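You operate a simulated robot arm through the tools that you are given. There is no shell and no other tool. Be economical: measure what you need, move in short steps, check, and stop when the job is done.

The job below is to be done with a simulated two-armed robot. You get a single attempt, and the scene is never put back.

## Task
Sand the rough filler on the tail cone smooth, coarse pad then fine, and wipe off the dust.
Fine: wipe with the green rag; pads and rag back where they lay. What is to be rubbed or washed off counts as gone when no trace of it is left.

The check looks at the end state, three seconds after you hand in, the way a careful person would. Anything else that was tipped, shoved, dropped, spilled or broken makes it a failure.

## Robot
Two 7-joint arms with two-finger parallel grippers on one trunk, on a base that drives. Base frame: it is fixed to the floor where the robot stands at the start and does not move with it; the origin is under the middle of the robot, x ahead of it, y to its left, z up. Readings come in mm, degrees, newtons and seconds.
The left shoulder is at the start at [50, 161, 1148], the right one opposite. With the tool pointing down near the work surface each hand reaches from about 100 to 340 mm from the robot's upright axis, wherever it stands, measured 20 degrees to its own side. Places, roughly: filler dust [-1300, -700, 1100]; glossy patch [-1300, -400, 1100]; rough filler [-1300, -700, 1100]; scratched filler [-1300, -700, 1100]; wool pad (5x5x5 cm) [3700, -4000, 200]. Payload 3.43 kg a hand.
The tool frame of a hand sits at the grasp point between the pads (the TCP): z along the fingers, y along the line on which they close. The tips reach 30 mm beyond it. Largest opening 94 mm; finger width 28, thickness 10; the body of the gripper, 50 by 96 mm, starts 55 mm behind the TCP.
Orientation is that of the tool frame in the base frame, as a unit quaternion [x, y, z, w]. With the fingers straight down and closing along the base's y, the tool's x points along the base's -x, its y along +y and its z along -z.

## Interface
- The arms move only by the tool drive_tool. It takes "left_moves", "right_moves" or both (then of equal length, played together; a hand with none holds still); each is a list of rows, each an object (a shift or turn left out is 0, a gripper value left out holds the last) with "travel": the shift along the tool's x, y, z in mm, a list of three; "dr": the turn, a rotation vector about the tool's x, y, z in degrees, a list of three. In form: [{"travel": [tx, ty, tz], "dr": [ax, ay, az]}, ...]. A call has 1 to 8 rows; each row shifts and turns the commanded pose from where the row before left it, along the tool's axes as they then stand. "left_hand" and "right_hand" are, for a hand that has rows, the finger opening in mm, from 0 to 94, set as the call begins (left out, the last holds). A row lasts 0.2 s, in which the tool goes at most 50 mm and 8.6 degrees; a call with a longer step from one row to the next is refused whole, and so is a gripper value outside its range. Where a pose cannot be reached the arm comes as near as it can. A force on the tool above 40 N (or 10 N above the force at the start of the call, whichever is more), or a blocked arm, ends the call early, and 0.2 s more pass. Each finger travels about 45 mm/s and halts on what it meets, pressing with about 42 N; the grip force reading is that of the motor and also rises with nothing between the fingers. The clock runs only during rows and for 0.2 s after the last one: add rows that do not move to give the fingers time. It gives the time, the measured TCP pose, the force on the tool (base axes), the opening and the grip force at its end, in the units of the frame above (readings bear some noise), with the torque about the TCP (base axes, N m) and any sound that the robot's microphone picked up.
- Cameras (640 x 400 px; columns grow to the right, rows downward): "scene" is now at [127.5, 14.4, 1273.2]; the picture's right is [0.16, -0.99, 0.00], its down [-0.55, -0.09, -0.83] and it looks along [0.82, 0.13, -0.56] (base axes); focal length 290 px, centre (320, 200). "left" rides on the left gripper at [76, -14, -102] in its tool frame; the picture's right is [0.18, 0.98, 0.00], its down [-0.75, 0.14, -0.64] and it looks along [-0.63, 0.12, 0.77] (tool axes); focal length 243 px, centre (320, 200). "right" rides on the right gripper at [76, 14, -102] in its tool frame; the picture's right is [-0.18, 0.98, 0.00], its down [-0.75, -0.14, -0.64] and it looks along [-0.63, -0.12, 0.77] (tool axes); focal length 243 px, centre (320, 200). There is no depth. A picture from a camera that has moved, and an enlarged one, comes with that camera's place and axes in the base frame and with its lens.
- capture(camera): a new picture of that camera. No time passes.
- move_column(by): slides the trunk up (or, below 0, down) by that many mm; the arms and the scene camera ride with it, the base frame stays. It gives what a move gives, with no picture.
- roll_base(legs): drives the robot by 1 to 6 legs, each [ahead, left, turn to the left] in mm, mm and degrees, along the robot's own axes; the way and the turn of a leg run together, so that a leg with both is an arc; at most 1500 mm and 180 degrees a leg. The arms and the cameras ride along, it lands a little off, and it stops where it bumps. It gives what a move gives.
- pan_tilt(pan, tilt): turns the head with the scene camera to pan (to the left, within 80 degrees either way) and tilt (down, from -29 to 69), counted from straight ahead of the robot. It gives what a move gives.
- zoom(camera, box): a new picture of the part [left, top, right, bottom] of that camera's present view, enlarged. No time passes.
- finish_job(): hands the job in; it is judged then, once.

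Work in short steps. Places have to be worked out from the pictures, the camera data and where the tool is seen: move nearer, look again, correct. Check each grasp and each placing, and mend what went wrong. You have 120 turns and 88 pictures in all, those below and enlarged ones among them. Open the grippers and draw the arms clear of the work before you hand the job in, unless the task says otherwise; then end with one line.

The tools are called after "Emit:" as a command line: name --argument value ..., lists and objects as JSON in quotes. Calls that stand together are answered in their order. drive_tool: Moves the arms, as the interface text tells. Its arguments: {"type":"object","properties":{"left_moves":{"type":"array","items":{"type":"object","properties":{"travel":{"type":"array","items":{"type":"number"}},"dr":{"type":"array","items":{"type":"number"}}}}},"left_hand":{"type":"number"},"right_moves":{"type":"array","items":{"type":"object","properties":{"travel":{"type":"array","items":{"type":"number"}},"dr":{"type":"array","items":{"type":"number"}}}}},"right_hand":{"type":"number"}},"required":[]} The other tools are called the same way: move_column (by) slides the trunk up or down; roll_base (legs) drives the base; pan_tilt (pan, tilt) turns the head that bears the scene camera; capture (camera) takes a picture; zoom (camera, box) takes an enlarged picture of a part of a camera's view; finish_job () hands the job in.

At the start:

```text
clock: 0.0
left_ee_pos: [457.9, 313.2, 1023.9]
left_orientation: [0.0, 1.0, 0.0, 0.001]
left_ft_force: [-1.4, -0.3, 0.1]
left_torque: [-0.01, -0.01, 0.03]
left_grip_width: 94.2
left_grip_force: 0.0
right_ee_pos: [337.2, -82.1, 1033.8]
right_orientation: [0.0, 1.0, 0.001, 0.001]
right_ft_force: [0.1, 0.3, 1.3]
right_torque: [-0.03, 0.01, 0.0]
right_grip_width: 94.1
right_grip_force: 0.0
trunk travel left (down, up): [-175.0, 92.0]
robot x, y, heading: [1.3, -0.6, 0.1]
head pan, tilt: [9.4, 34.1]
```

scene: 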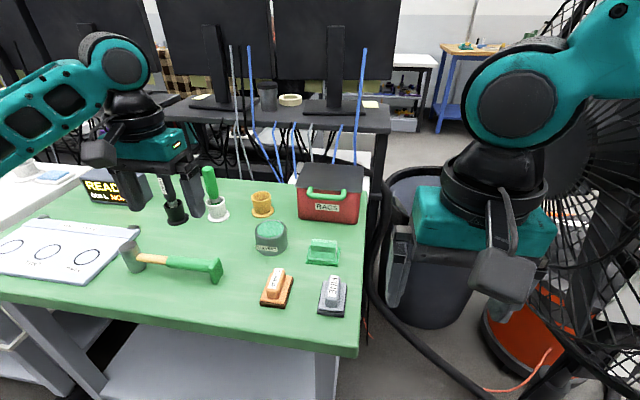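
right: 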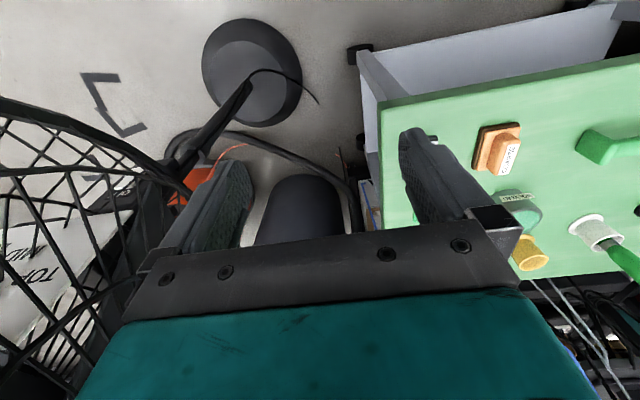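
left: 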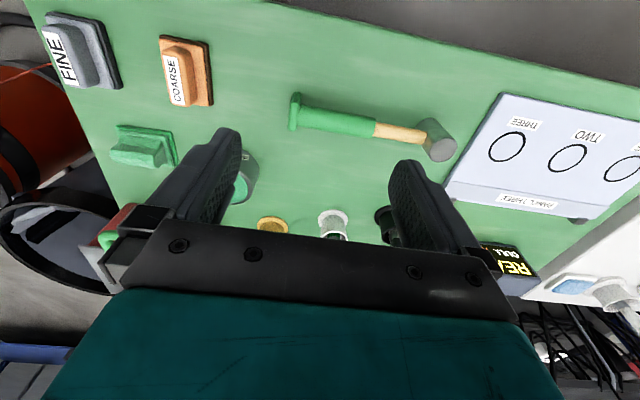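

The table ahead carries a coarse pad (orange), a fine pad (grey), something green and a box marked RAGS. I'll zoom in on those first to read the labels.

Emit:
zoom --camera "scene" --box '[180, 150, 380, 330]'

Emit:
zoom --camera "scene" --box '[0, 150, 240, 300]'

```text
2.22 times, centred on (280, 240) of scene
camera zoom: at [127.5, 14.4, 1273.2], right [0.16, -0.99, 0.0], down [-0.55, -0.09, -0.83], along [0.82, 0.13, -0.56], focal length 645 px, centre (409, 111)
```

zoom: 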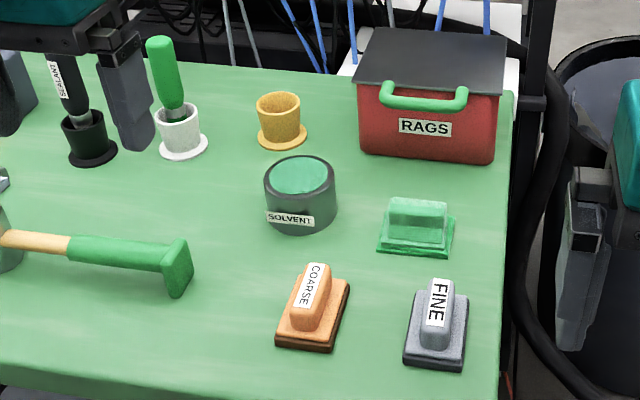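

```text
2.67 times, centred on (120, 225) of scene
camera zoom: at [127.5, 14.4, 1273.2], right [0.16, -0.99, 0.0], down [-0.55, -0.09, -0.83], along [0.82, 0.13, -0.56], focal length 774 px, centre (853, 133)
```

zoom: 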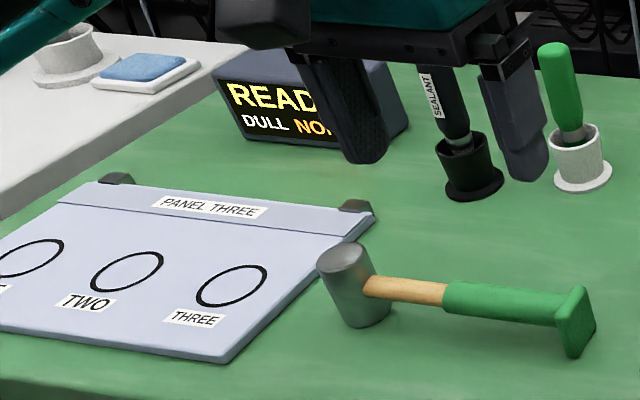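

Triangulating scene against left puts the table top near z≈800 with the fine pad around (480, 45). The tail cone is behind me to the right, so I look to each side before driving.

Emit:
pan_tilt --pan -80 --tilt 20

Emit:
capture --camera "scene"

Emit:
pan_tilt --pan 80 --tilt 20

Emit:
capture --camera "scene"

```text
clock: 1.6
left_ee_pos: [458.3, 313.9, 1023.6]
left_orientation: [0.0, 1.0, 0.001, 0.0]
left_ft_force: [0.4, 0.8, 0.6]
left_torque: [0.01, 0.03, 0.0]
left_grip_width: 93.8
left_grip_force: 0.0
right_ee_pos: [336.3, -82.6, 1035.4]
right_orientation: [0.0, 1.0, 0.001, 0.0]
right_ft_force: [-0.2, -0.2, -0.3]
right_torque: [0.01, -0.02, -0.02]
right_grip_width: 94.1
right_grip_force: 0.0
trunk travel left (down, up): [-175.0, 92.0]
robot x, y, heading: [0.5, -1.3, 0.1]
head pan, tilt: [-80.0, 20.0]
```

```text
82 pictures are left
camera scene: at [56.3, -91.7, 1295.6], right [-0.98, -0.17, 0.0], down [-0.06, 0.34, -0.94], along [0.16, -0.93, -0.34], focal length 290 px, centre (320, 200)
```

scene: 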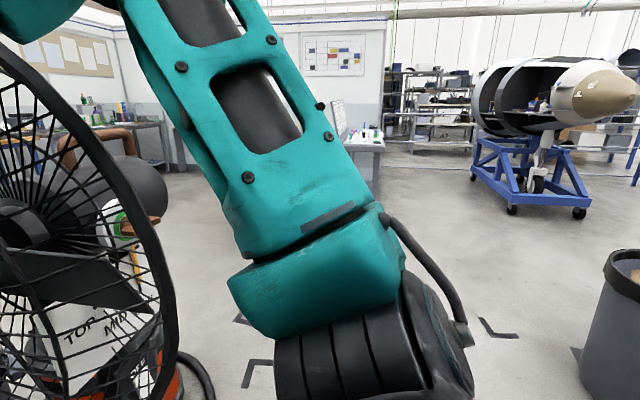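

```text
clock: 4.1
left_ee_pos: [458.6, 313.9, 1024.5]
left_orientation: [-0.001, 1.0, -0.001, -0.001]
left_ft_force: [-0.4, -0.4, 0.5]
left_torque: [-0.01, -0.04, -0.02]
left_grip_width: 94.0
left_grip_force: 0.0
right_ee_pos: [337.8, -81.2, 1034.9]
right_orientation: [0.0, 1.0, 0.0, 0.001]
right_ft_force: [-0.1, 0.2, 0.0]
right_torque: [-0.02, -0.01, 0.02]
right_grip_width: 94.3
right_grip_force: 0.0
trunk travel left (down, up): [-175.0, 92.0]
robot x, y, heading: [-2.7, 1.4, 0.2]
head pan, tilt: [80.0, 20.0]
```

```text
81 pictures are left
camera scene: at [56.3, 91.7, 1295.6], right [0.98, -0.17, 0.0], down [-0.06, -0.34, -0.94], along [0.16, 0.93, -0.34], focal length 290 px, centre (320, 200)
```

scene: 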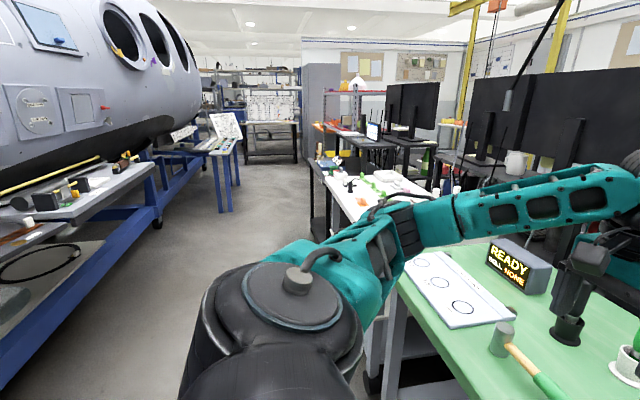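

Behind me there's an aircraft on stands, and a nose/tail cone on a blue trolley to the right-rear with a bin near it. First I take the left hand over the coarse pad, estimated at (478, 154).

Emit:
drive_tool --left_moves '[{"travel": [-5, -40, 5]}, {"travel": [-5, -40, 5]}, {"travel": [-5, -40, 5]}, {"travel": [-5, -39, 5]}]'

Emit:
capture --camera "left"

Emit:
pan_tilt --pan 0 --tilt 50

Emit:
capture --camera "scene"

```text
clock: 5.1
left_ee_pos: [477.5, 153.2, 1005.0]
left_orientation: [-0.001, 1.0, 0.0, -0.001]
left_ft_force: [0.1, 0.2, 1.1]
left_torque: [-0.03, 0.0, 0.01]
left_grip_width: 93.9
left_grip_force: 0.1
right_ee_pos: [336.4, -82.7, 1035.5]
right_orientation: [0.0, 1.0, 0.0, 0.0]
right_ft_force: [0.8, 0.5, -0.9]
right_torque: [0.0, -0.01, -0.01]
right_grip_width: 94.2
right_grip_force: 0.0
trunk travel left (down, up): [-175.0, 92.0]
robot x, y, heading: [0.3, 0.2, 0.0]
head pan, tilt: [80.0, 20.0]
```

```text
80 pictures are left
camera left: at [402.0, 140.4, 1106.5], right [-0.19, 0.98, 0.0], down [0.75, 0.14, 0.64], along [0.63, 0.12, -0.77], focal length 243 px, centre (320, 200)
```

left: 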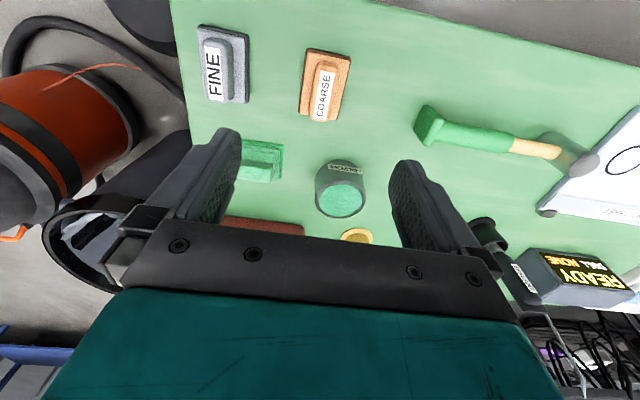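

```text
clock: 6.6
left_ee_pos: [477.3, 154.3, 1004.4]
left_orientation: [0.0, 1.0, 0.0, 0.0]
left_ft_force: [0.8, -0.3, 0.1]
left_torque: [0.0, 0.03, 0.01]
left_grip_width: 94.1
left_grip_force: 0.1
right_ee_pos: [336.6, -81.0, 1035.3]
right_orientation: [0.0, 1.0, -0.001, -0.001]
right_ft_force: [0.5, -0.1, -0.3]
right_torque: [0.02, 0.01, 0.0]
right_grip_width: 93.8
right_grip_force: 0.0
trunk travel left (down, up): [-175.0, 92.0]
robot x, y, heading: [-0.9, -1.4, -0.1]
head pan, tilt: [0.0, 50.0]
```

```text
79 pictures are left
camera scene: at [117.1, 0.1, 1250.1], right [0.0, -1.0, 0.0], down [-0.77, 0.0, -0.64], along [0.64, 0.0, -0.77], focal length 290 px, centre (320, 200)
```

scene: 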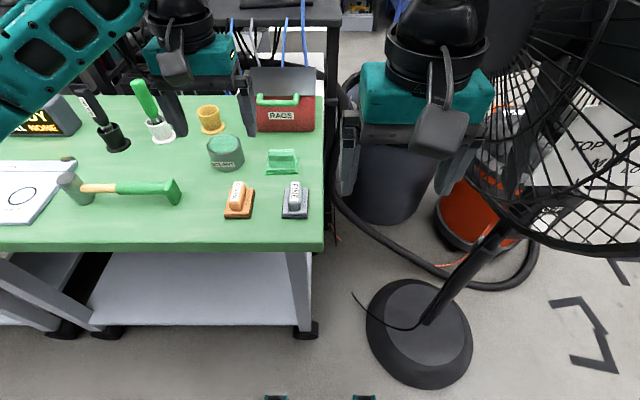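

The coarse handle triangulates to about (483, 159), running nearly along x. I lower the left hand to z≈880 above it and look from the scene camera.

Emit:
drive_tool --left_moves '[{"travel": [-2, 2, 40]}, {"travel": [-2, 2, 40]}, {"travel": [-2, 1, 44]}, {}]' --left_hand 70

Emit:
capture --camera "left"

Emit:
zoom --camera "scene" --box '[190, 130, 340, 240]'

```text
clock: 7.6
left_ee_pos: [483.5, 159.9, 879.4]
left_orientation: [0.0, 1.0, 0.0, 0.0]
left_ft_force: [-0.2, 0.5, -0.5]
left_torque: [0.03, 0.01, 0.01]
left_grip_width: 70.3
left_grip_force: 0.0
right_ee_pos: [336.2, -82.5, 1035.3]
right_orientation: [0.0, 1.0, 0.001, 0.0]
right_ft_force: [0.0, 1.0, 0.8]
right_torque: [0.04, 0.0, -0.03]
right_grip_width: 94.1
right_grip_force: 0.1
trunk travel left (down, up): [-175.0, 92.0]
robot x, y, heading: [0.0, -2.0, 0.1]
head pan, tilt: [0.0, 50.0]
```

```text
78 pictures are left
camera left: at [407.6, 146.6, 982.2], right [-0.18, 0.98, 0.0], down [0.75, 0.14, 0.64], along [0.63, 0.12, -0.77], focal length 243 px, centre (320, 200)
```

left: 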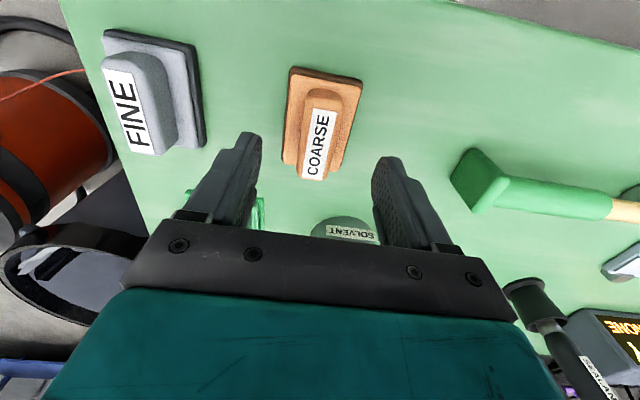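

```text
3.64 times, centred on (265, 185) of scene
camera zoom: at [117.1, 0.0, 1250.1], right [0.0, -1.0, 0.0], down [-0.77, 0.0, -0.64], along [0.64, 0.0, -0.77], focal length 1055 px, centre (520, 254)
```

zoom: 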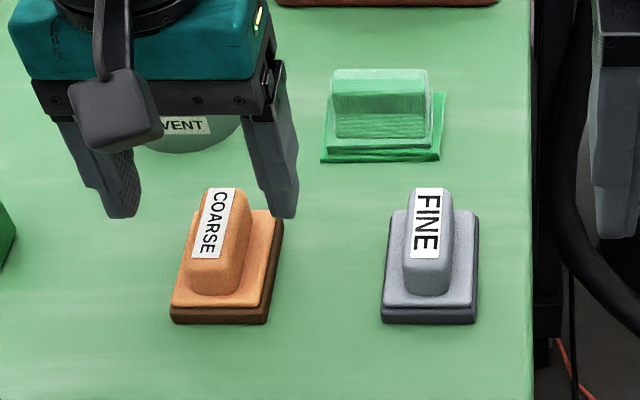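

Handle top comes out at z≈826 and the table at ≈793, so the tips should stop around z≈814. I go down gently with the force watch as a guard, then close.

Emit:
drive_tool --left_moves '[{"travel": [-2, 1, 15]}, {"travel": [-1, 0, 10]}, {"travel": [0, 0, 5]}, {"travel": [0, 0, 4]}, {"travel": [0, 0, 2]}]'

Emit:
zoom --camera "scene" --box '[190, 130, 340, 240]'

```text
clock: 8.8
left_ee_pos: [486.6, 161.3, 844.0]
left_orientation: [0.001, 1.0, 0.0, 0.0]
left_ft_force: [0.0, 0.7, 0.9]
left_torque: [0.02, 0.0, -0.02]
left_grip_width: 70.3
left_grip_force: 0.0
right_ee_pos: [337.3, -83.0, 1035.1]
right_orientation: [0.0, 1.0, 0.0, 0.001]
right_ft_force: [0.5, 0.5, -0.7]
right_torque: [0.0, -0.01, 0.02]
right_grip_width: 94.0
right_grip_force: 0.0
trunk travel left (down, up): [-175.0, 92.0]
robot x, y, heading: [1.3, 2.2, -0.1]
head pan, tilt: [0.0, 50.0]
```

```text
3.64 times, centred on (265, 185) of scene
camera zoom: at [117.1, 0.0, 1250.0], right [0.0, -1.0, 0.0], down [-0.77, 0.0, -0.64], along [0.64, 0.0, -0.77], focal length 1055 px, centre (520, 254)
```

zoom: 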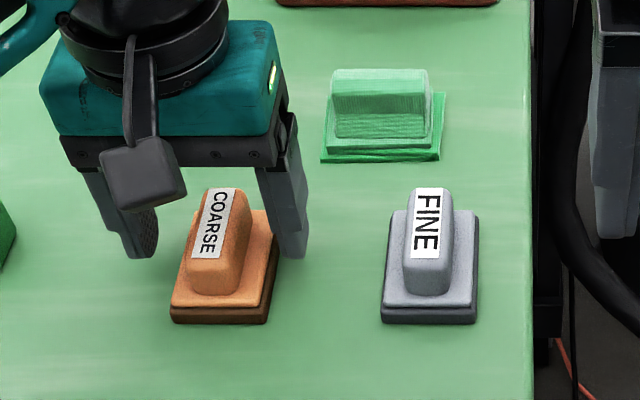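

The fingers straddle the handle and are well centred, so I close.

Emit:
drive_tool --left_moves '[{}, {}, {}, {}, {}]' --left_hand 10

Emit:
zoom --camera "scene" --box '[190, 130, 340, 240]'

```text
clock: 10.0
left_ee_pos: [487.5, 160.4, 843.9]
left_orientation: [-0.001, 1.0, 0.0, 0.0]
left_ft_force: [0.2, 0.1, 0.0]
left_torque: [-0.05, 0.01, 0.02]
left_grip_width: 27.7
left_grip_force: 42.2
right_ee_pos: [336.9, -81.6, 1035.4]
right_orientation: [0.0, 1.0, -0.001, 0.0]
right_ft_force: [-0.9, -0.4, 0.0]
right_torque: [0.04, -0.03, 0.0]
right_grip_width: 94.2
right_grip_force: 0.0
trunk travel left (down, up): [-175.0, 92.0]
robot x, y, heading: [-2.5, 0.0, -0.2]
head pan, tilt: [0.0, 50.0]
```

```text
3.64 times, centred on (265, 185) of scene
camera zoom: at [117.1, 0.0, 1250.0], right [0.0, -1.0, 0.0], down [-0.77, 0.0, -0.64], along [0.64, 0.0, -0.77], focal length 1055 px, centre (520, 254)
```

zoom: 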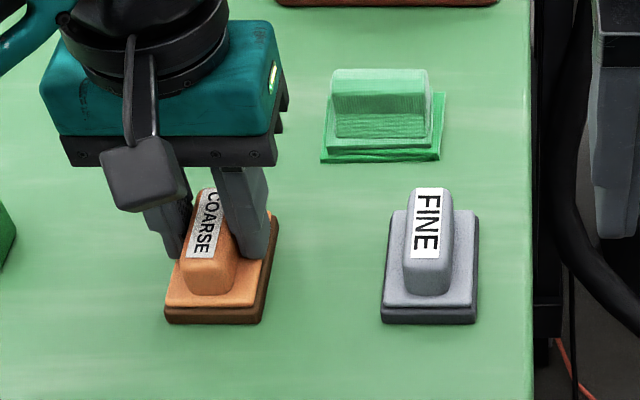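

Gripped at 27.7 mm (the pad shifted about 3 mm to +y, so for return I aim at y≈157.5). I lift it and carry it left to make room for the right hand.

Emit:
drive_tool --left_moves '[{"travel": [0, 0, -40]}, {"travel": [0, 0, -45]}, {"travel": [0, 0, -45]}, {"travel": [0, 0, -45]}, {"travel": [10, 45, -10]}, {"travel": [10, 45, 0]}, {"travel": [10, 45, 0]}, {"travel": [10, 20, 0]}]'

Emit:
drive_tool --right_moves '[{"travel": [-35, 30, 0]}, {"travel": [-35, 30, 20]}, {"travel": [-35, 30, 40]}, {"travel": [-30, 30, 40]}, {"travel": [-5, 5, 40]}, {"travel": [0, 2, 15]}]' --right_hand 70

Emit:
capture --camera "scene"

Emit:
capture --camera "right"

```text
clock: 11.8
left_ee_pos: [446.7, 315.6, 1029.5]
left_orientation: [-0.001, 1.0, 0.0, 0.0]
left_ft_force: [0.0, 0.4, -1.0]
left_torque: [0.0, -0.03, -0.02]
left_grip_width: 27.5
left_grip_force: 42.1
right_ee_pos: [336.9, -82.3, 1035.4]
right_orientation: [0.0, 1.0, 0.0, 0.0]
right_ft_force: [0.2, 0.3, -0.6]
right_torque: [0.01, 0.02, -0.03]
right_grip_width: 94.0
right_grip_force: 0.0
trunk travel left (down, up): [-175.0, 92.0]
robot x, y, heading: [-1.0, 3.9, -0.3]
head pan, tilt: [0.0, 50.0]
```

```text
refused: row 2 steps farther than a row can; nothing moved
```

```text
74 pictures are left
camera scene: at [117.0, 0.1, 1250.1], right [0.0, -1.0, 0.0], down [-0.77, 0.0, -0.64], along [0.64, 0.0, -0.77], focal length 290 px, centre (320, 200)
```

scene: 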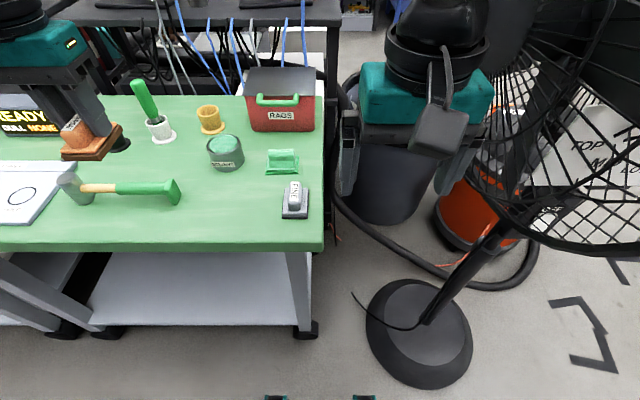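

```text
73 pictures are left
camera right: at [261.3, -66.8, 1136.4], right [0.18, 0.98, 0.0], down [0.75, -0.14, 0.64], along [0.63, -0.12, -0.77], focal length 243 px, centre (320, 200)
```

right: 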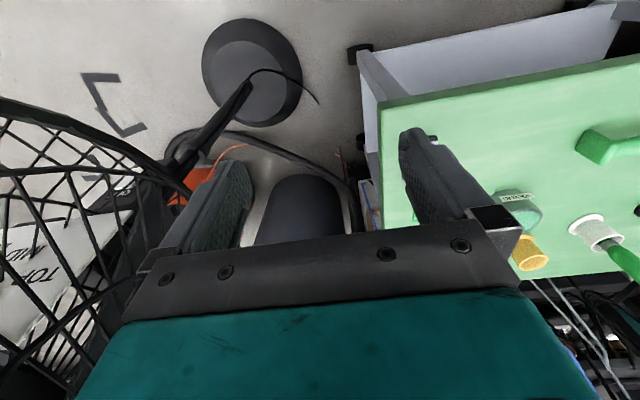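

Coarse pad is held well. The right drive was refused only for step length, so I send it to (487, 47, 880) above the fine pad in smaller steps.

Emit:
drive_tool --right_moves '[{"travel": [-30, 24, 10]}, {"travel": [-30, 24, 20]}, {"travel": [-30, 24, 30]}, {"travel": [-30, 24, 30]}, {"travel": [-30, 24, 30]}, {"travel": [0, 9.5, 35]}]' --right_hand 70

Emit:
zoom --camera "scene" --box '[190, 130, 340, 240]'

Emit:
capture --camera "right"

```text
clock: 12.7
left_ee_pos: [417.3, 310.6, 1045.2]
left_orientation: [0.006, 1.0, 0.0, 0.017]
left_ft_force: [0.0, 1.2, 0.1]
left_torque: [-0.05, -0.04, -0.01]
left_grip_width: 27.4
left_grip_force: 41.8
right_ee_pos: [424.4, -10.0, 1103.3]
right_orientation: [0.001, 0.988, 0.01, 0.153]
right_ft_force: [-0.2, -0.1, 0.1]
right_torque: [-0.02, 0.04, -0.02]
right_grip_width: 70.0
right_grip_force: 0.1
trunk travel left (down, up): [-175.0, 92.0]
robot x, y, heading: [-9.3, -1.2, -0.8]
head pan, tilt: [0.0, 50.0]
stopped in row 4 (right hand): the arm was blocked; the commanded pose is now the measured one
```

```text
3.64 times, centred on (265, 185) of scene
camera zoom: at [76.8, -1.2, 1253.9], right [-0.01, -1.0, 0.0], down [-0.74, 0.01, -0.67], along [0.67, -0.01, -0.74], focal length 1055 px, centre (520, 254)
```

zoom: 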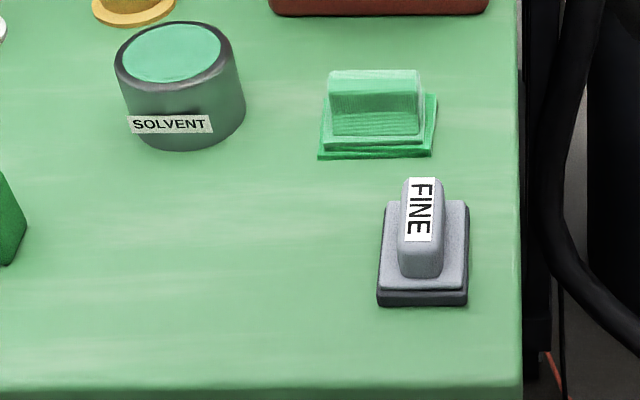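

```text
71 pictures are left
camera right: at [321.6, 4.6, 1176.4], right [0.17, 0.98, 0.08], down [0.52, -0.16, 0.84], along [0.83, -0.1, -0.54], focal length 243 px, centre (320, 200)
```

right: 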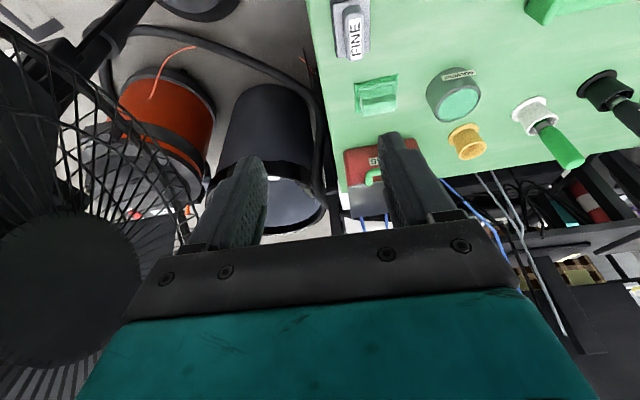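

The right arm was blocked and the robot looks slightly tilted back. I look at what the right arm is touching before anything else.

Emit:
pan_tilt --pan -50 --tilt 30

Emit:
capture --camera "scene"

```text
clock: 13.9
left_ee_pos: [417.1, 310.8, 1046.8]
left_orientation: [0.004, 1.0, 0.0, 0.017]
left_ft_force: [0.7, 0.6, 0.0]
left_torque: [-0.03, -0.01, 0.0]
left_grip_width: 27.7
left_grip_force: 41.7
right_ee_pos: [424.8, -7.3, 1103.3]
right_orientation: [-0.003, 0.988, 0.011, 0.156]
right_ft_force: [-0.1, 0.3, 0.1]
right_torque: [0.0, 0.0, -0.02]
right_grip_width: 70.1
right_grip_force: 0.0
trunk travel left (down, up): [-175.0, 92.0]
robot x, y, heading: [-7.6, 1.7, -0.4]
head pan, tilt: [-50.0, 30.0]
```

```text
70 pictures are left
camera scene: at [56.7, -71.9, 1282.8], right [-0.77, -0.64, -0.03], down [-0.29, 0.39, -0.88], along [0.57, -0.67, -0.48], focal length 290 px, centre (320, 200)
```

scene: 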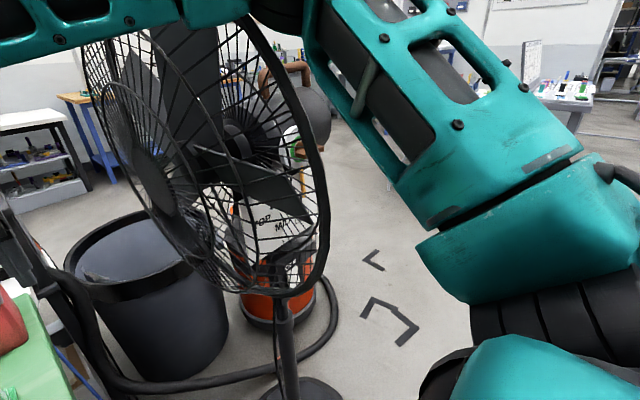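

The right forearm runs close to the fan and the trunk is pushed back about 2°. I retrace the right hand to where it started and check that the tilt goes away.

Emit:
drive_tool --right_moves '[{"travel": [24, -18, 10], "dr": [0, 4.4, 0]}, {"travel": [24, -18, 13], "dr": [0, 4.4, 0]}, {"travel": [24, -18, 14], "dr": [0, 4.4, 0]}, {"travel": [24, -18, 14], "dr": [0, 4.4, 0]}, {}]'

Emit:
capture --camera "scene"

```text
clock: 14.5
left_ee_pos: [427.8, 330.0, 1030.9]
left_orientation: [0.0, 1.0, -0.008, 0.01]
left_ft_force: [-0.7, 0.9, -0.2]
left_torque: [-0.1, 0.01, 0.0]
left_grip_width: 27.7
left_grip_force: 41.7
right_ee_pos: [403.0, -6.0, 1131.7]
right_orientation: [-0.029, 0.986, 0.006, 0.167]
right_ft_force: [0.3, 0.3, -0.9]
right_torque: [0.02, 0.05, -0.02]
right_grip_width: 69.8
right_grip_force: 0.1
trunk travel left (down, up): [-175.0, 92.0]
robot x, y, heading: [-6.9, 1.9, 0.2]
head pan, tilt: [-50.0, 30.0]
stopped in row 3 (right hand): the arm was blocked; the commanded pose is now the measured one
```

```text
69 pictures are left
camera scene: at [74.0, -50.6, 1281.1], right [-0.77, -0.64, 0.0], down [-0.3, 0.37, -0.88], along [0.57, -0.67, -0.48], focal length 290 px, centre (320, 200)
```

scene: 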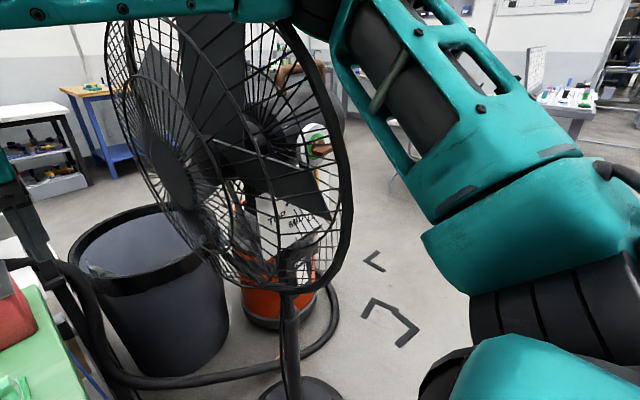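

Still blocked, with the body now shoved to the left, so the elbow is against the fan. I move the base away from it, back and left, with no arm motion.

Emit:
roll_base --legs '[[-60, 100, 0]]'

Emit:
capture --camera "scene"

```text
clock: 15.7
left_ee_pos: [383.7, 415.7, 1029.8]
left_orientation: [0.0, 1.0, -0.001, 0.0]
left_ft_force: [0.4, 0.3, 0.7]
left_torque: [0.0, 0.0, -0.01]
left_grip_width: 27.7
left_grip_force: 41.3
right_ee_pos: [364.6, 71.2, 1111.6]
right_orientation: [-0.019, 0.99, 0.01, 0.142]
right_ft_force: [0.0, -0.4, 1.1]
right_torque: [-0.01, -0.03, 0.02]
right_grip_width: 69.9
right_grip_force: 0.1
trunk travel left (down, up): [-175.0, 92.0]
robot x, y, heading: [-62.1, 101.4, 0.1]
head pan, tilt: [-50.0, 30.0]
```

```text
68 pictures are left
camera scene: at [35.0, 30.6, 1279.5], right [-0.77, -0.64, 0.0], down [-0.32, 0.38, -0.87], along [0.56, -0.66, -0.5], focal length 290 px, centre (320, 200)
```

scene: 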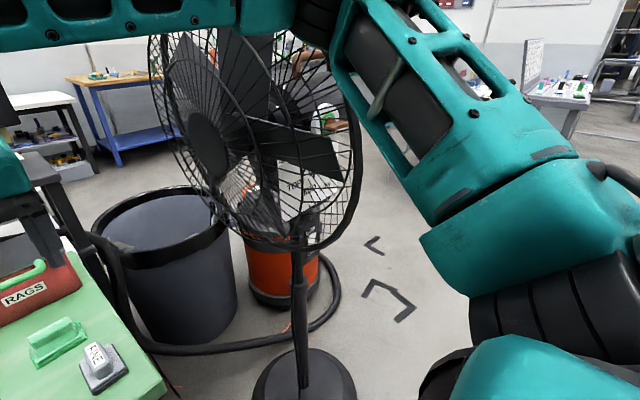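

The tilt is gone and the fan is standing clear. I'll do all the work with the left hand from here, so I bring the right arm back to its compact starting pose.

Emit:
drive_tool --right_moves '[{"travel": [25, -13, 11], "dr": [0, 4.1, 0]}, {"travel": [25, -13, 14], "dr": [0, 4.1, 0]}, {"travel": [25, -13, 17], "dr": [0, 4.1, 0]}, {"travel": [25, -13, 20], "dr": [0, 4.1, 0]}, {}]'

Emit:
capture --camera "scene"

```text
clock: 17.1
left_ee_pos: [359.4, 430.3, 1033.9]
left_orientation: [0.002, 1.0, -0.01, 0.014]
left_ft_force: [0.1, 0.4, -0.9]
left_torque: [-0.02, -0.01, 0.03]
left_grip_width: 27.6
left_grip_force: 42.2
right_ee_pos: [259.5, 36.3, 1080.8]
right_orientation: [-0.024, 0.997, -0.002, 0.079]
right_ft_force: [-0.1, 0.0, -0.8]
right_torque: [-0.01, 0.01, 0.0]
right_grip_width: 70.0
right_grip_force: 0.0
trunk travel left (down, up): [-175.0, 92.0]
robot x, y, heading: [-68.2, 103.7, -0.5]
head pan, tilt: [-50.0, 30.0]
stopped in row 5 (right hand): the arm was blocked; the commanded pose is now the measured one
```

```text
67 pictures are left
camera scene: at [1.2, 52.6, 1281.2], right [-0.77, -0.64, -0.01], down [-0.29, 0.37, -0.88], along [0.57, -0.68, -0.47], focal length 290 px, centre (320, 200)
```

scene: 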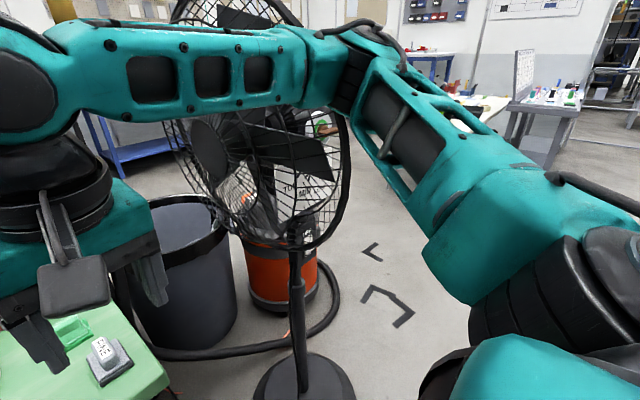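

The elbow still sits right in front of the fan cage and the body is pushed back-left again. I back away from the fan by 250 mm and re-check.

Emit:
roll_base --legs '[[-250, 50, 0]]'

Emit:
capture --camera "scene"

```text
clock: 19.0
left_ee_pos: [132.6, 466.8, 1029.2]
left_orientation: [0.0, 1.0, 0.0, -0.001]
left_ft_force: [-0.3, 0.8, -0.2]
left_torque: [0.03, -0.02, -0.01]
left_grip_width: 27.4
left_grip_force: 42.1
right_ee_pos: [38.0, 68.3, 1063.9]
right_orientation: [-0.021, 0.998, 0.008, 0.051]
right_ft_force: [-0.1, 0.2, 0.0]
right_torque: [0.01, 0.03, 0.01]
right_grip_width: 70.0
right_grip_force: 0.1
trunk travel left (down, up): [-175.0, 92.0]
robot x, y, heading: [-314.6, 148.8, -0.1]
head pan, tilt: [-50.0, 30.0]
```

```text
66 pictures are left
camera scene: at [-215.3, 81.3, 1279.6], right [-0.77, -0.64, 0.0], down [-0.32, 0.38, -0.87], along [0.56, -0.66, -0.5], focal length 290 px, centre (320, 200)
```

scene: 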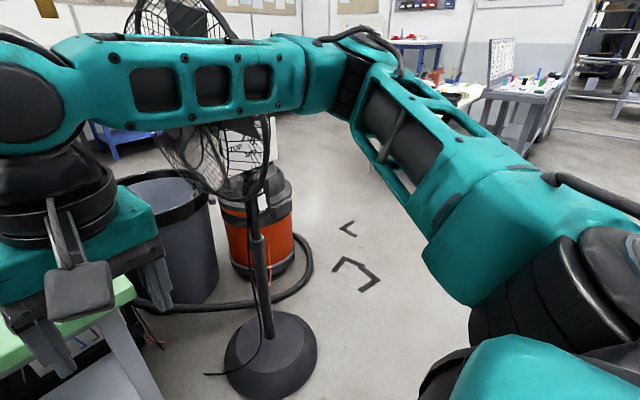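

Clear now. The cone lies toward (-1300, -700), so I turn right 90° in place and look with the head panned further right.

Emit:
roll_base --legs '[[0, 0, -90]]'

Emit:
pan_tilt --pan -45 --tilt 15

Emit:
capture --camera "scene"

```text
clock: 23.2
left_ee_pos: [12.7, -289.7, 1029.4]
left_orientation: [0.7, 0.715, -0.001, 0.0]
left_ft_force: [0.4, -0.2, -0.3]
left_torque: [-0.03, -0.03, -0.01]
left_grip_width: 27.4
left_grip_force: 42.3
right_ee_pos: [-387.1, -202.1, 1063.0]
right_orientation: [0.683, 0.729, -0.03, 0.042]
right_ft_force: [0.2, -0.5, 0.0]
right_torque: [0.02, 0.02, -0.02]
right_grip_width: 70.0
right_grip_force: 0.0
trunk travel left (down, up): [-175.0, 92.0]
robot x, y, heading: [-313.5, 151.3, -89.0]
head pan, tilt: [-50.0, 30.0]
```

```text
clock: 23.9
left_ee_pos: [12.6, -289.3, 1029.8]
left_orientation: [0.7, 0.714, 0.0, 0.0]
left_ft_force: [-0.5, 0.0, -0.1]
left_torque: [0.01, 0.04, -0.01]
left_grip_width: 27.5
left_grip_force: 41.6
right_ee_pos: [-387.6, -203.1, 1063.1]
right_orientation: [0.683, 0.729, -0.03, 0.041]
right_ft_force: [-0.4, -0.9, 0.7]
right_torque: [0.03, -0.01, 0.0]
right_grip_width: 70.1
right_grip_force: 0.1
trunk travel left (down, up): [-175.0, 92.0]
robot x, y, heading: [-313.9, 150.4, -88.8]
head pan, tilt: [-45.0, 15.0]
```

```text
65 pictures are left
camera scene: at [-376.8, 42.9, 1303.7], right [-0.72, 0.69, 0.0], down [0.18, 0.19, -0.97], along [-0.67, -0.7, -0.26], focal length 290 px, centre (320, 200)
```

scene: 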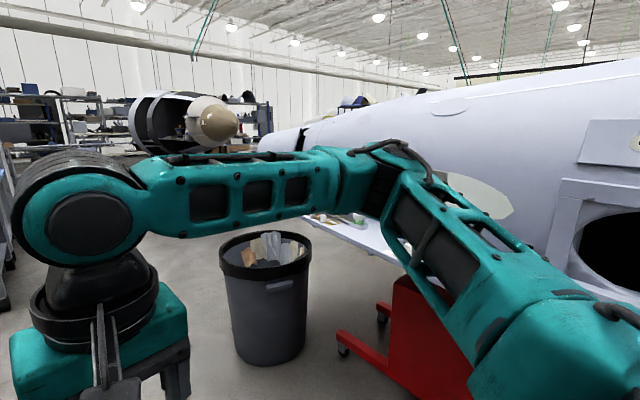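

The tail cone is the fuselage running roughly along y at x≈-1300, partly hidden by my arm. I turn another 90° right to face it.

Emit:
roll_base --legs '[[0, 0, -91]]'

Emit:
pan_tilt --pan 25 --tilt 20

Emit:
capture --camera "scene"

```text
clock: 28.2
left_ee_pos: [-757.1, -169.1, 1029.9]
left_orientation: [1.0, 0.003, 0.0, 0.0]
left_ft_force: [-0.2, -0.4, -1.2]
left_torque: [0.01, 0.01, 0.02]
left_grip_width: 27.5
left_grip_force: 41.9
right_ee_pos: [-664.8, 230.1, 1064.2]
right_orientation: [0.998, 0.026, -0.05, 0.008]
right_ft_force: [0.5, 0.4, 0.3]
right_torque: [0.0, 0.0, -0.01]
right_grip_width: 70.0
right_grip_force: 0.1
trunk travel left (down, up): [-175.0, 92.0]
robot x, y, heading: [-313.4, 150.8, -179.7]
head pan, tilt: [-45.0, 15.0]
```

```text
clock: 29.6
left_ee_pos: [-757.2, -168.0, 1029.1]
left_orientation: [1.0, 0.004, 0.0, 0.0]
left_ft_force: [-0.3, 0.1, -0.7]
left_torque: [-0.02, -0.03, 0.01]
left_grip_width: 27.4
left_grip_force: 41.8
right_ee_pos: [-664.1, 230.5, 1064.1]
right_orientation: [0.998, 0.026, -0.051, 0.009]
right_ft_force: [0.4, -0.7, 1.1]
right_torque: [-0.02, -0.02, -0.03]
right_grip_width: 70.0
right_grip_force: 0.1
trunk travel left (down, up): [-175.0, 92.0]
robot x, y, heading: [-314.8, 152.1, -179.6]
head pan, tilt: [25.0, 20.0]
```

```text
64 pictures are left
camera scene: at [-437.2, 110.1, 1295.6], right [-0.43, 0.9, 0.0], down [0.31, 0.15, -0.94], along [-0.85, -0.4, -0.34], focal length 290 px, centre (320, 200)
```

scene: 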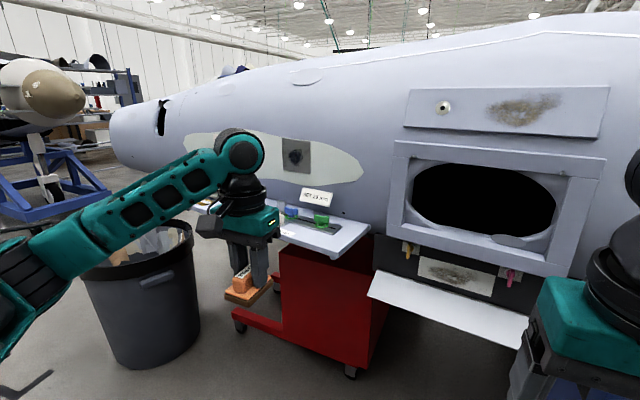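

I see an oval pale patch with a grey square, plus a red lift table below it with a label and small items. Zooming in.

Emit:
zoom --camera "scene" --box '[170, 110, 390, 270]'

Emit:
zoom --camera "scene" --box '[360, 70, 620, 350]'

```text
2.50 times, centred on (280, 190) of scene
camera zoom: at [-437.2, 110.1, 1295.6], right [-0.43, 0.9, 0.0], down [0.31, 0.15, -0.94], along [-0.85, -0.4, -0.34], focal length 725 px, centre (420, 225)
```

zoom: 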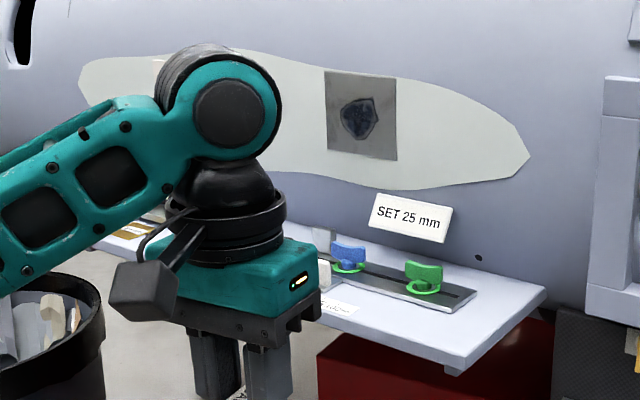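

```text
1.43 times, centred on (490, 210) of scene
camera zoom: at [-437.2, 110.1, 1295.6], right [-0.43, 0.9, 0.0], down [0.31, 0.15, -0.94], along [-0.85, -0.4, -0.34], focal length 414 px, centre (77, 186)
```

zoom: 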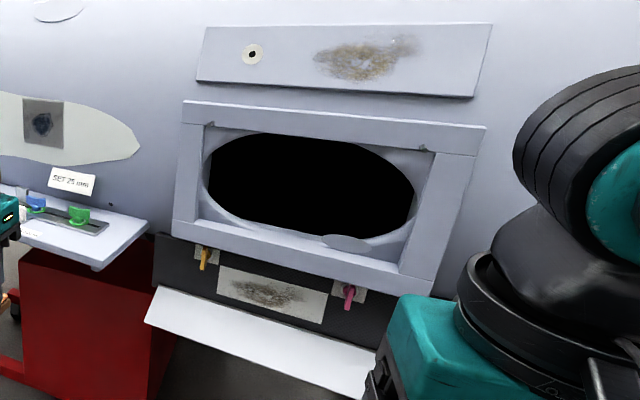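

The dark square matches the listed "glossy patch" spot (which must stay untouched), while the rough filler near y≈-700 is hidden behind my elbow. I slide the base left (toward -y) 500 mm and look again.

Emit:
roll_base --legs '[[0, 500, 0]]'

Emit:
pan_tilt --pan 5 --tilt 20

Emit:
capture --camera "scene"

```text
clock: 32.5
left_ee_pos: [-752.1, -669.3, 1030.4]
left_orientation: [1.0, 0.003, 0.0, 0.0]
left_ft_force: [-0.7, -0.7, -0.3]
left_torque: [0.03, -0.02, 0.0]
left_grip_width: 27.4
left_grip_force: 42.3
right_ee_pos: [-661.6, -270.9, 1063.5]
right_orientation: [0.998, 0.026, -0.051, 0.007]
right_ft_force: [-0.1, -0.3, 0.5]
right_torque: [-0.03, 0.01, 0.01]
right_grip_width: 70.2
right_grip_force: 0.0
trunk travel left (down, up): [-175.0, 92.0]
robot x, y, heading: [-311.4, -349.9, -179.7]
head pan, tilt: [25.0, 20.0]
```

```text
clock: 33.4
left_ee_pos: [-753.8, -668.3, 1029.0]
left_orientation: [1.0, 0.006, 0.0, 0.001]
left_ft_force: [0.3, -0.1, -1.3]
left_torque: [-0.02, 0.01, -0.02]
left_grip_width: 27.5
left_grip_force: 42.1
right_ee_pos: [-660.4, -270.3, 1063.1]
right_orientation: [0.998, 0.025, -0.05, 0.007]
right_ft_force: [-0.3, 0.0, -0.1]
right_torque: [0.02, -0.01, -0.01]
right_grip_width: 70.1
right_grip_force: 0.1
trunk travel left (down, up): [-175.0, 92.0]
robot x, y, heading: [-309.0, -350.8, -179.5]
head pan, tilt: [5.0, 20.0]
```

```text
61 pictures are left
camera scene: at [-441.7, -358.3, 1295.6], right [-0.1, 1.0, 0.0], down [0.34, 0.03, -0.94], along [-0.94, -0.09, -0.34], focal length 290 px, centre (320, 200)
```

scene: 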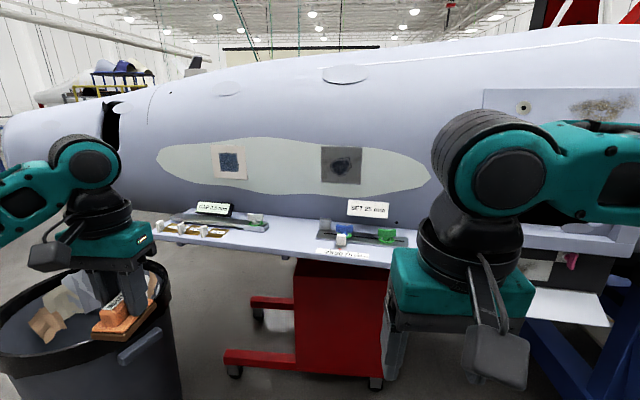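

Two squares show. By projection the left one at px (231,162) is the rough filler and the right one at (342,166) is the glossy patch. Zooming in on both.

Emit:
zoom --camera "scene" --box '[150, 125, 440, 265]'

Emit:
zoom --camera "scene" --box '[200, 140, 264, 184]'

```text
2.21 times, centred on (295, 195) of scene
camera zoom: at [-441.7, -358.3, 1295.6], right [-0.1, 1.0, 0.0], down [0.34, 0.03, -0.94], along [-0.94, -0.09, -0.34], focal length 640 px, centre (375, 211)
```

zoom: 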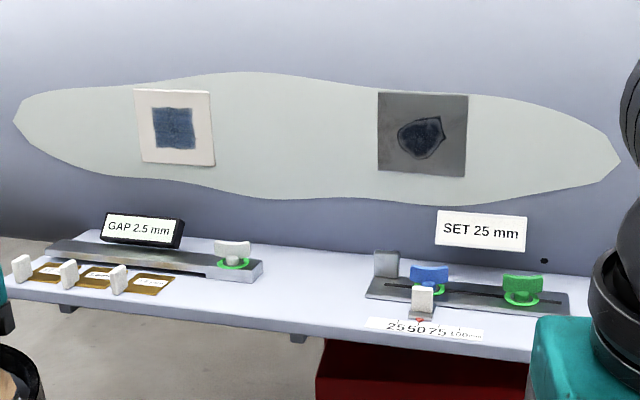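

```text
9.09 times, centred on (232, 162) of scene
camera zoom: at [-441.7, -358.3, 1295.6], right [-0.1, 1.0, 0.0], down [0.34, 0.03, -0.94], along [-0.94, -0.09, -0.34], focal length 2638 px, centre (1120, 546)
```

zoom: 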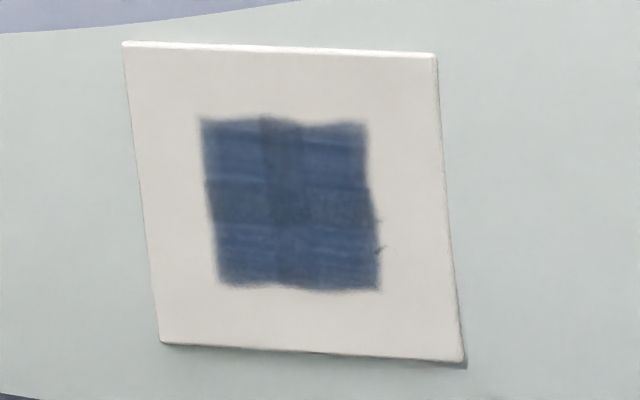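

The filler is a ~56 mm blue square on a ~105 mm plate. A bench with gauges lies below it, so I turn the left hand to point horizontally toward the fuselage while raising it a little and staying well away.

Emit:
drive_tool --left_moves '[{"travel": [-12, 0, -12], "dr": [0, -8.6, 0]}, {"travel": [-13.7, 0, -10.1], "dr": [0, -8.6, 0]}, {"travel": [-15, 0, -7.9], "dr": [0, -8.6, 0]}, {"travel": [-16, 0, -5.6], "dr": [0, -8.6, 0]}, {"travel": [-16.7, 0, -3.1], "dr": [0, -8.6, 0]}, {"travel": [-17, 0, -0.6], "dr": [0, -8.6, 0]}, {"travel": [-17, 0, 2], "dr": [0, -8.6, 0]}, {"travel": [-16.4, 0, 4.4], "dr": [0, -8.6, 0]}]'

Emit:
drive_tool --left_moves '[{"dr": [0, -8, 0]}, {"dr": [0, -8, 0]}, {"dr": [0, -5.2, 0]}, {}]'

Emit:
capture --camera "left"

Emit:
capture --camera "scene"

```text
clock: 35.2
left_ee_pos: [-849.9, -668.6, 1126.1]
left_orientation: [0.824, 0.003, -0.566, 0.002]
left_ft_force: [0.1, -0.1, -0.1]
left_torque: [0.0, -0.06, -0.02]
left_grip_width: 27.5
left_grip_force: 42.6
right_ee_pos: [-660.4, -271.3, 1063.8]
right_orientation: [0.998, 0.026, -0.05, 0.008]
right_ft_force: [-0.4, -0.3, 0.0]
right_torque: [-0.03, 0.01, -0.01]
right_grip_width: 69.9
right_grip_force: 0.2
trunk travel left (down, up): [-175.0, 92.0]
robot x, y, heading: [-308.5, -350.4, -179.7]
head pan, tilt: [5.0, 20.0]
```

```text
clock: 36.2
left_ee_pos: [-848.5, -668.1, 1126.0]
left_orientation: [-0.707, -0.002, 0.708, -0.003]
left_ft_force: [-0.4, -0.1, -0.7]
left_torque: [0.02, -0.02, -0.01]
left_grip_width: 27.3
left_grip_force: 41.5
right_ee_pos: [-660.7, -270.3, 1064.0]
right_orientation: [0.998, 0.027, -0.05, 0.008]
right_ft_force: [-1.0, -0.2, -1.0]
right_torque: [0.0, -0.03, -0.01]
right_grip_width: 70.0
right_grip_force: 0.0
trunk travel left (down, up): [-175.0, 92.0]
robot x, y, heading: [-307.5, -345.9, -179.5]
head pan, tilt: [5.0, 20.0]
```

```text
58 pictures are left
camera left: at [-746.7, -653.2, 1049.1], right [0.01, -0.98, -0.18], down [0.64, -0.14, 0.75], along [-0.77, -0.12, 0.63], focal length 243 px, centre (320, 200)
```

left: 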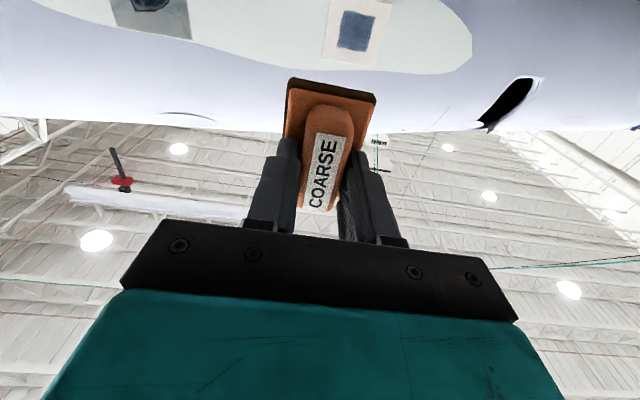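

```text
57 pictures are left
camera scene: at [-441.7, -358.2, 1295.6], right [-0.1, 1.0, 0.0], down [0.34, 0.03, -0.94], along [-0.94, -0.09, -0.34], focal length 290 px, centre (320, 200)
```

scene: 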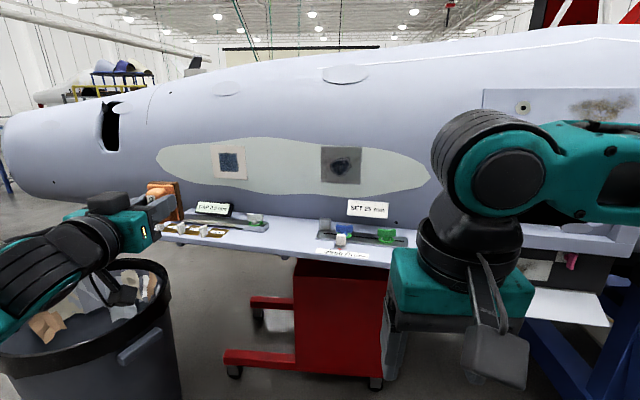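

The hand is horizontal and the pad firm. I zoom on the plate in the left camera to triangulate its corners against the scene view.

Emit:
zoom --camera "left" --box '[300, 0, 420, 75]'

```text
5.33 times, centred on (360, 38) of left
camera zoom: at [-746.7, -653.2, 1049.1], right [0.01, -0.98, -0.18], down [0.64, -0.14, 0.75], along [-0.77, -0.12, 0.63], focal length 1294 px, centre (107, 1067)
```

zoom: 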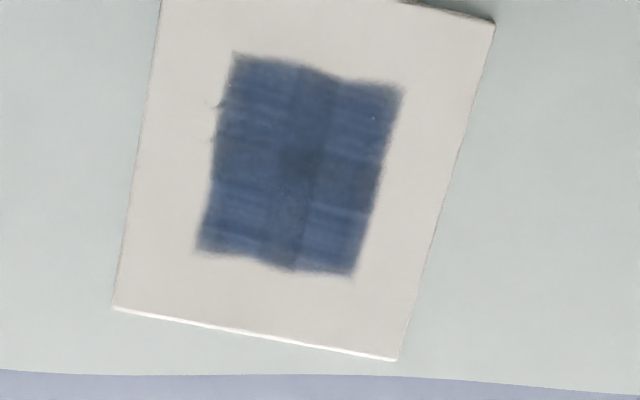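

Triangulated: patch centre ≈ (-1330, -736, 1089), about 62×59 mm, plate vertical and yawed ~7° (facing +x, slightly -y). I drive closer, leaving ~90 mm of gap, then yaw the tool 7°.

Emit:
roll_base --legs '[[0, 64, 0], [340, 0, 0]]'

Emit:
drive_tool --left_moves '[{"dr": [7, 0, 0]}, {}]'

Emit:
capture --camera "left"

Emit:
capture --camera "scene"

```text
clock: 39.0
left_ee_pos: [-1186.4, -738.8, 1125.2]
left_orientation: [-0.706, -0.005, 0.708, -0.005]
left_ft_force: [0.3, 1.2, -0.2]
left_torque: [0.0, -0.03, 0.0]
left_grip_width: 27.5
left_grip_force: 41.9
right_ee_pos: [-999.2, -340.8, 1064.8]
right_orientation: [0.998, 0.029, -0.05, 0.009]
right_ft_force: [-0.1, 0.1, 0.1]
right_torque: [0.01, -0.01, -0.01]
right_grip_width: 69.8
right_grip_force: 0.1
trunk travel left (down, up): [-175.0, 92.0]
robot x, y, heading: [-650.2, -418.6, -179.4]
head pan, tilt: [5.0, 20.0]
```

```text
clock: 39.6
left_ee_pos: [-1185.9, -739.5, 1125.5]
left_orientation: [0.706, -0.039, -0.706, -0.04]
left_ft_force: [-0.4, -0.9, -1.0]
left_torque: [0.01, -0.05, 0.01]
left_grip_width: 27.5
left_grip_force: 41.8
right_ee_pos: [-999.6, -341.0, 1063.9]
right_orientation: [0.998, 0.028, -0.051, 0.008]
right_ft_force: [-0.5, -0.2, -0.3]
right_torque: [-0.02, 0.0, -0.01]
right_grip_width: 69.9
right_grip_force: 0.0
trunk travel left (down, up): [-175.0, 92.0]
robot x, y, heading: [-646.2, -416.3, -179.5]
head pan, tilt: [5.0, 20.0]
```

```text
55 pictures are left
camera left: at [-1082.3, -735.6, 1049.2], right [-0.11, -0.98, -0.18], down [0.62, -0.21, 0.75], along [-0.78, -0.03, 0.63], focal length 243 px, centre (320, 200)
```

left: 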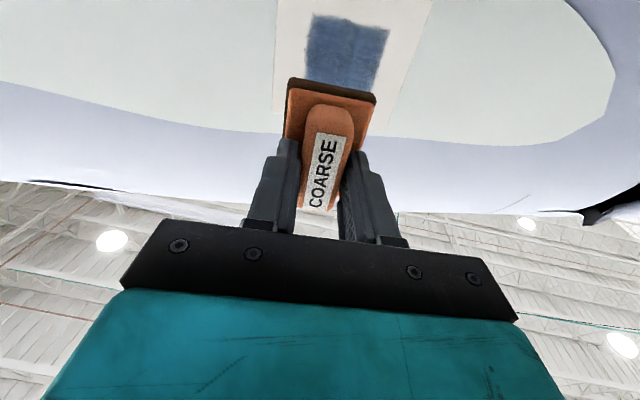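

```text
54 pictures are left
camera scene: at [-780.0, -426.6, 1295.6], right [-0.1, 0.99, 0.0], down [0.34, 0.03, -0.94], along [-0.93, -0.09, -0.34], focal length 290 px, centre (320, 200)
```

scene: 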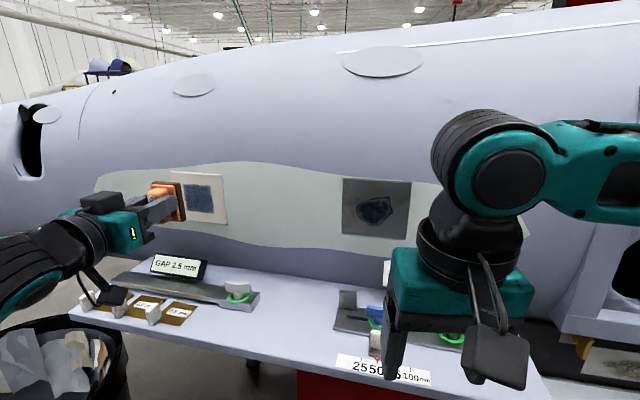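

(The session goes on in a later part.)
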